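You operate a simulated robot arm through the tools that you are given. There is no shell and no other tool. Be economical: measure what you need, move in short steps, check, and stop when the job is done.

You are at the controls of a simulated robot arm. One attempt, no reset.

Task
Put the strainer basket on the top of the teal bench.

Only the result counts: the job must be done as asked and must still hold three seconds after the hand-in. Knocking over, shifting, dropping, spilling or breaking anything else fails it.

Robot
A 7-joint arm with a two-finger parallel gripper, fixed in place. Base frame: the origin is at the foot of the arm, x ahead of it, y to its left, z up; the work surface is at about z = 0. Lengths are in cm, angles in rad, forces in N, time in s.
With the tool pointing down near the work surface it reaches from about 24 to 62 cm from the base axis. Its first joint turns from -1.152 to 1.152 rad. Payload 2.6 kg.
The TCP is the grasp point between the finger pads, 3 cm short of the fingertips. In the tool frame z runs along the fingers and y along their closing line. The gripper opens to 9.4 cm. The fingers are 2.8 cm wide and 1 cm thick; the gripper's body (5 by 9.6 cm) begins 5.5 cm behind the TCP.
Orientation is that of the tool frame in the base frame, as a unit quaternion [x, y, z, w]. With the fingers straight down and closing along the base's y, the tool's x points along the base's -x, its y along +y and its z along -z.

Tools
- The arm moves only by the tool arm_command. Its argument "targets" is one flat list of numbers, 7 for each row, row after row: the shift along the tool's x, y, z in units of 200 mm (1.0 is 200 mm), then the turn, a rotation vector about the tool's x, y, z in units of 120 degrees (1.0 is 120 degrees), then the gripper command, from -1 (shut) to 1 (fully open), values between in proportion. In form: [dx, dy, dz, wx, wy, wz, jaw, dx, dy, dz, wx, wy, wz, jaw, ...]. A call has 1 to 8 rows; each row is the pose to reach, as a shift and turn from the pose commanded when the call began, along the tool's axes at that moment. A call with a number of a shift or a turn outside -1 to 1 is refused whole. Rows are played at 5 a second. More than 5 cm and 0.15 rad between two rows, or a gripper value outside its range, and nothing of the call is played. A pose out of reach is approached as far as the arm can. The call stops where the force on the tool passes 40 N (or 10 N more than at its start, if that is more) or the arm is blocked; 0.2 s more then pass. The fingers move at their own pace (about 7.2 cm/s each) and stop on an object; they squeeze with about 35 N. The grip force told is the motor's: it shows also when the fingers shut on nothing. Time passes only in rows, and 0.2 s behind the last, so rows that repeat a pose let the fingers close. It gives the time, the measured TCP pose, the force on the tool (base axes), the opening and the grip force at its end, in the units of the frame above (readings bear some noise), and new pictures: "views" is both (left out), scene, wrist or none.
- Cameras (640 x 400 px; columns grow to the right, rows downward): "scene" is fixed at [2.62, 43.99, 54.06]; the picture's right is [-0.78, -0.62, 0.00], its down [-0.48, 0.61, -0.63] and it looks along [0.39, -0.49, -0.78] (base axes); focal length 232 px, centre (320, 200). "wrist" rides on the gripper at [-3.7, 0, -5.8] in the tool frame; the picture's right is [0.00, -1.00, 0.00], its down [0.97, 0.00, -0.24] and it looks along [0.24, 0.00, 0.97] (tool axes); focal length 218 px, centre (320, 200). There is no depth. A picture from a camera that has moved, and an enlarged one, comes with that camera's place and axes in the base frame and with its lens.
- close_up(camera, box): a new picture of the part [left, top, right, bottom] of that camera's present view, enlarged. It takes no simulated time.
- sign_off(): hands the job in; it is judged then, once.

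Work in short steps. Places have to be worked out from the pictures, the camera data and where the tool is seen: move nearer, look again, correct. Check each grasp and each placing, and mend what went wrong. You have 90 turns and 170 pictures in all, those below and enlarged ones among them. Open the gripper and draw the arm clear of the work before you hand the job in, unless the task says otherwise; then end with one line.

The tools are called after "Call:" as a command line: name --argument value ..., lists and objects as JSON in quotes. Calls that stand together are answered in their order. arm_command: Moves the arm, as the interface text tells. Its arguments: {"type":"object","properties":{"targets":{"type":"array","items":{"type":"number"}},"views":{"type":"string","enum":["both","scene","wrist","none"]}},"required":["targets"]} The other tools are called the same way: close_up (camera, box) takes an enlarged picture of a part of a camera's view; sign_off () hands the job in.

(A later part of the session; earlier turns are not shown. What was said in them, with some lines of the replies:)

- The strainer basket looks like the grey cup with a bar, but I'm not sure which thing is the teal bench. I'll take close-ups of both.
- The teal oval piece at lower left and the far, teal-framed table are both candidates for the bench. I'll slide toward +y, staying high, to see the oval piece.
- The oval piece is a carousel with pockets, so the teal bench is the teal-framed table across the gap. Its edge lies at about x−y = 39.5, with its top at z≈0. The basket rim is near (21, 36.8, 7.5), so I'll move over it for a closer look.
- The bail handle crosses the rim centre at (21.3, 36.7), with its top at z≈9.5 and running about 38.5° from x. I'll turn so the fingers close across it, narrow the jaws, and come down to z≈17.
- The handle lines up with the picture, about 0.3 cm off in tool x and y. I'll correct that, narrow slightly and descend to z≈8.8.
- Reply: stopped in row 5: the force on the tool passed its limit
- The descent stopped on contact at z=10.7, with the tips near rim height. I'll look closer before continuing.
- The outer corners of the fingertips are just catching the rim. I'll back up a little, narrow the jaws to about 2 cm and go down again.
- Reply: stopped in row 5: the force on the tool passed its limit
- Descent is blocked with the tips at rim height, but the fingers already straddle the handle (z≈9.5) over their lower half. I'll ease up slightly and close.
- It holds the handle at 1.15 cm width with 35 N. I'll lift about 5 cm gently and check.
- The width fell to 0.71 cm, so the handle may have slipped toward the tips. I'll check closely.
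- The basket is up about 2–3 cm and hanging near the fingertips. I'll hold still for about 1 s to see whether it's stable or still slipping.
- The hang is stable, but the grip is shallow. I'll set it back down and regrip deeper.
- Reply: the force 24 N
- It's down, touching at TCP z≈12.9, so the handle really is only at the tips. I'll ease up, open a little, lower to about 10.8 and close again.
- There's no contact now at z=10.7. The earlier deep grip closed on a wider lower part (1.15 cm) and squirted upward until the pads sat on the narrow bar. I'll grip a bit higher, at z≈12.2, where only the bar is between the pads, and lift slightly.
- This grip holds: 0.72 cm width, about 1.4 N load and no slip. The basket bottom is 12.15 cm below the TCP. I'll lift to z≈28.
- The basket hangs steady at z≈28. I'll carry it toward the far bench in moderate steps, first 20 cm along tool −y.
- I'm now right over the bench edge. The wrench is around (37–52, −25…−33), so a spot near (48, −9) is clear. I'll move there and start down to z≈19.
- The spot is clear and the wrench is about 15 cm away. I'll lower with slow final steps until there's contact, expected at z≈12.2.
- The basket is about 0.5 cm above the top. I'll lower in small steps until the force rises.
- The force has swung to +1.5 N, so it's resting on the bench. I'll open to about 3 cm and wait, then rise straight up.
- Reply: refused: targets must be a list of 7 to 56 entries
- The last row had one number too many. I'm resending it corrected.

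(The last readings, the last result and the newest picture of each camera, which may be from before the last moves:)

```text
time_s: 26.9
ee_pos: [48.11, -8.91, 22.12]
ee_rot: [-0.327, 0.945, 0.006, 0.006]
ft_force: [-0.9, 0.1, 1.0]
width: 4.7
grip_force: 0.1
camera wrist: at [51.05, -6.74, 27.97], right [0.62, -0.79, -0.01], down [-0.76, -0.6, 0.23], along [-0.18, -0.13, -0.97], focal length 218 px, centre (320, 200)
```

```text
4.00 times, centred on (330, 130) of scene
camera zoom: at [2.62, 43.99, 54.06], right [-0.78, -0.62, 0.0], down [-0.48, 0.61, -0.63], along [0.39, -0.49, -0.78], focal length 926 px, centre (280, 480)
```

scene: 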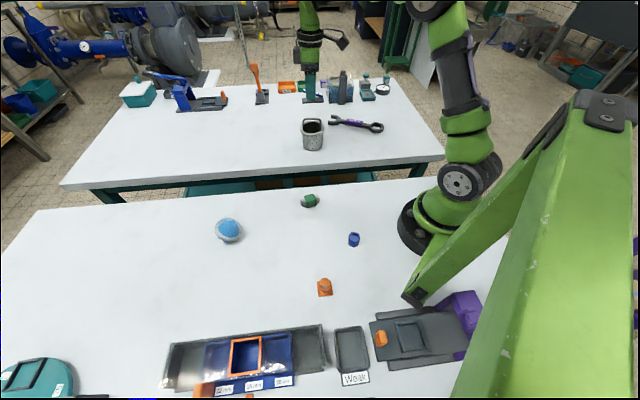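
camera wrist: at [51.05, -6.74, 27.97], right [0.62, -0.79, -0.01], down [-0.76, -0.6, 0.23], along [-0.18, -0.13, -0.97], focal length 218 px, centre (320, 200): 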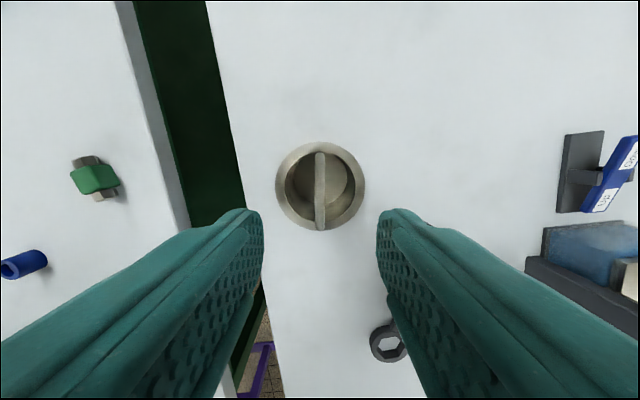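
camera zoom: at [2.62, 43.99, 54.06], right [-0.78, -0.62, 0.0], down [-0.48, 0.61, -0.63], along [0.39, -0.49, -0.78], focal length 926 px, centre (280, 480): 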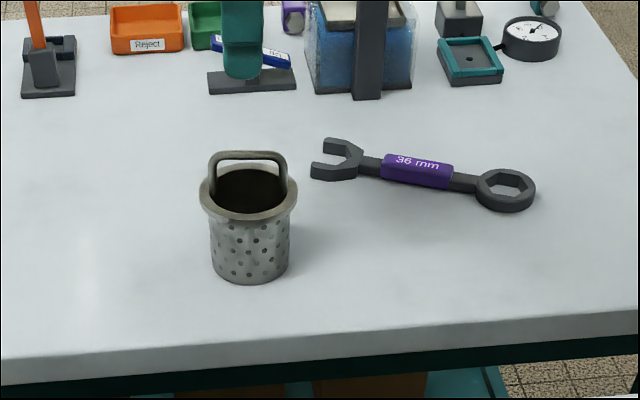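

The basket stands upright on the bench and nothing else has moved. I'll raise the arm, open fully and draw back toward the start area.

Call:
arm_command --targets '[0, 0, -0.15, 0, 0, 0, 0.5, 0, 0, -0.3, 0, 0, 0, 1, 0, 0.15, -0.35, 0, 0, 0, 1, 0, 0.35, -0.35, 0, 0, 0, 1, 0, 0.55, -0.35, 0, 0, 0, 1, 0, 0.75, -0.35, 0, 0, 0, 1, 0, 0.9, -0.35, 0, 0, 0, 1, 0, 1, -0.35, 0, 0, 0, 1]'

```text
time_s: 28.6
ee_pos: [35.62, 6.66, 29.26]
ee_rot: [-0.327, 0.945, 0.006, 0.007]
ft_force: [0.2, 0.3, 0.5]
width: 9.4
grip_force: 0.0
camera wrist: at [38.6, 8.98, 35.12], right [0.62, -0.79, -0.01], down [-0.76, -0.6, 0.22], along [-0.18, -0.13, -0.97], focal length 218 px, centre (320, 200)
```

scene: 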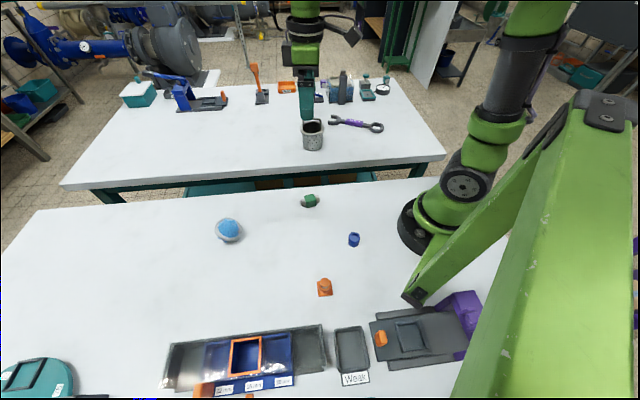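
wrist: 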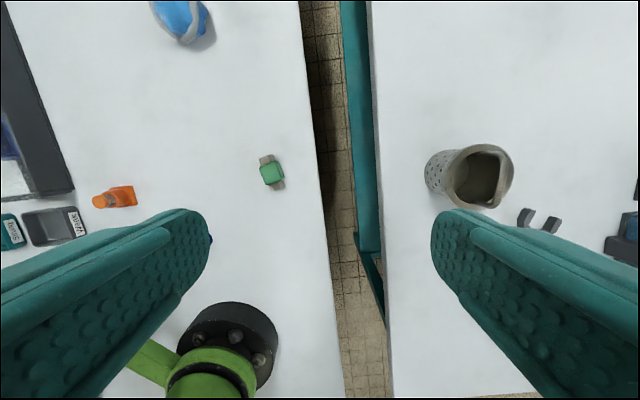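

The basket is standing on the teal-framed bench, the gripper is open and the arm is clear, so I'm handing in.

Call:
sign_off

```text
The job is handed in.
```

The strainer basket is standing upright on the top of the teal-framed bench across the gap, with the gripper open, the arm drawn clear and nothing else seen to have moved.
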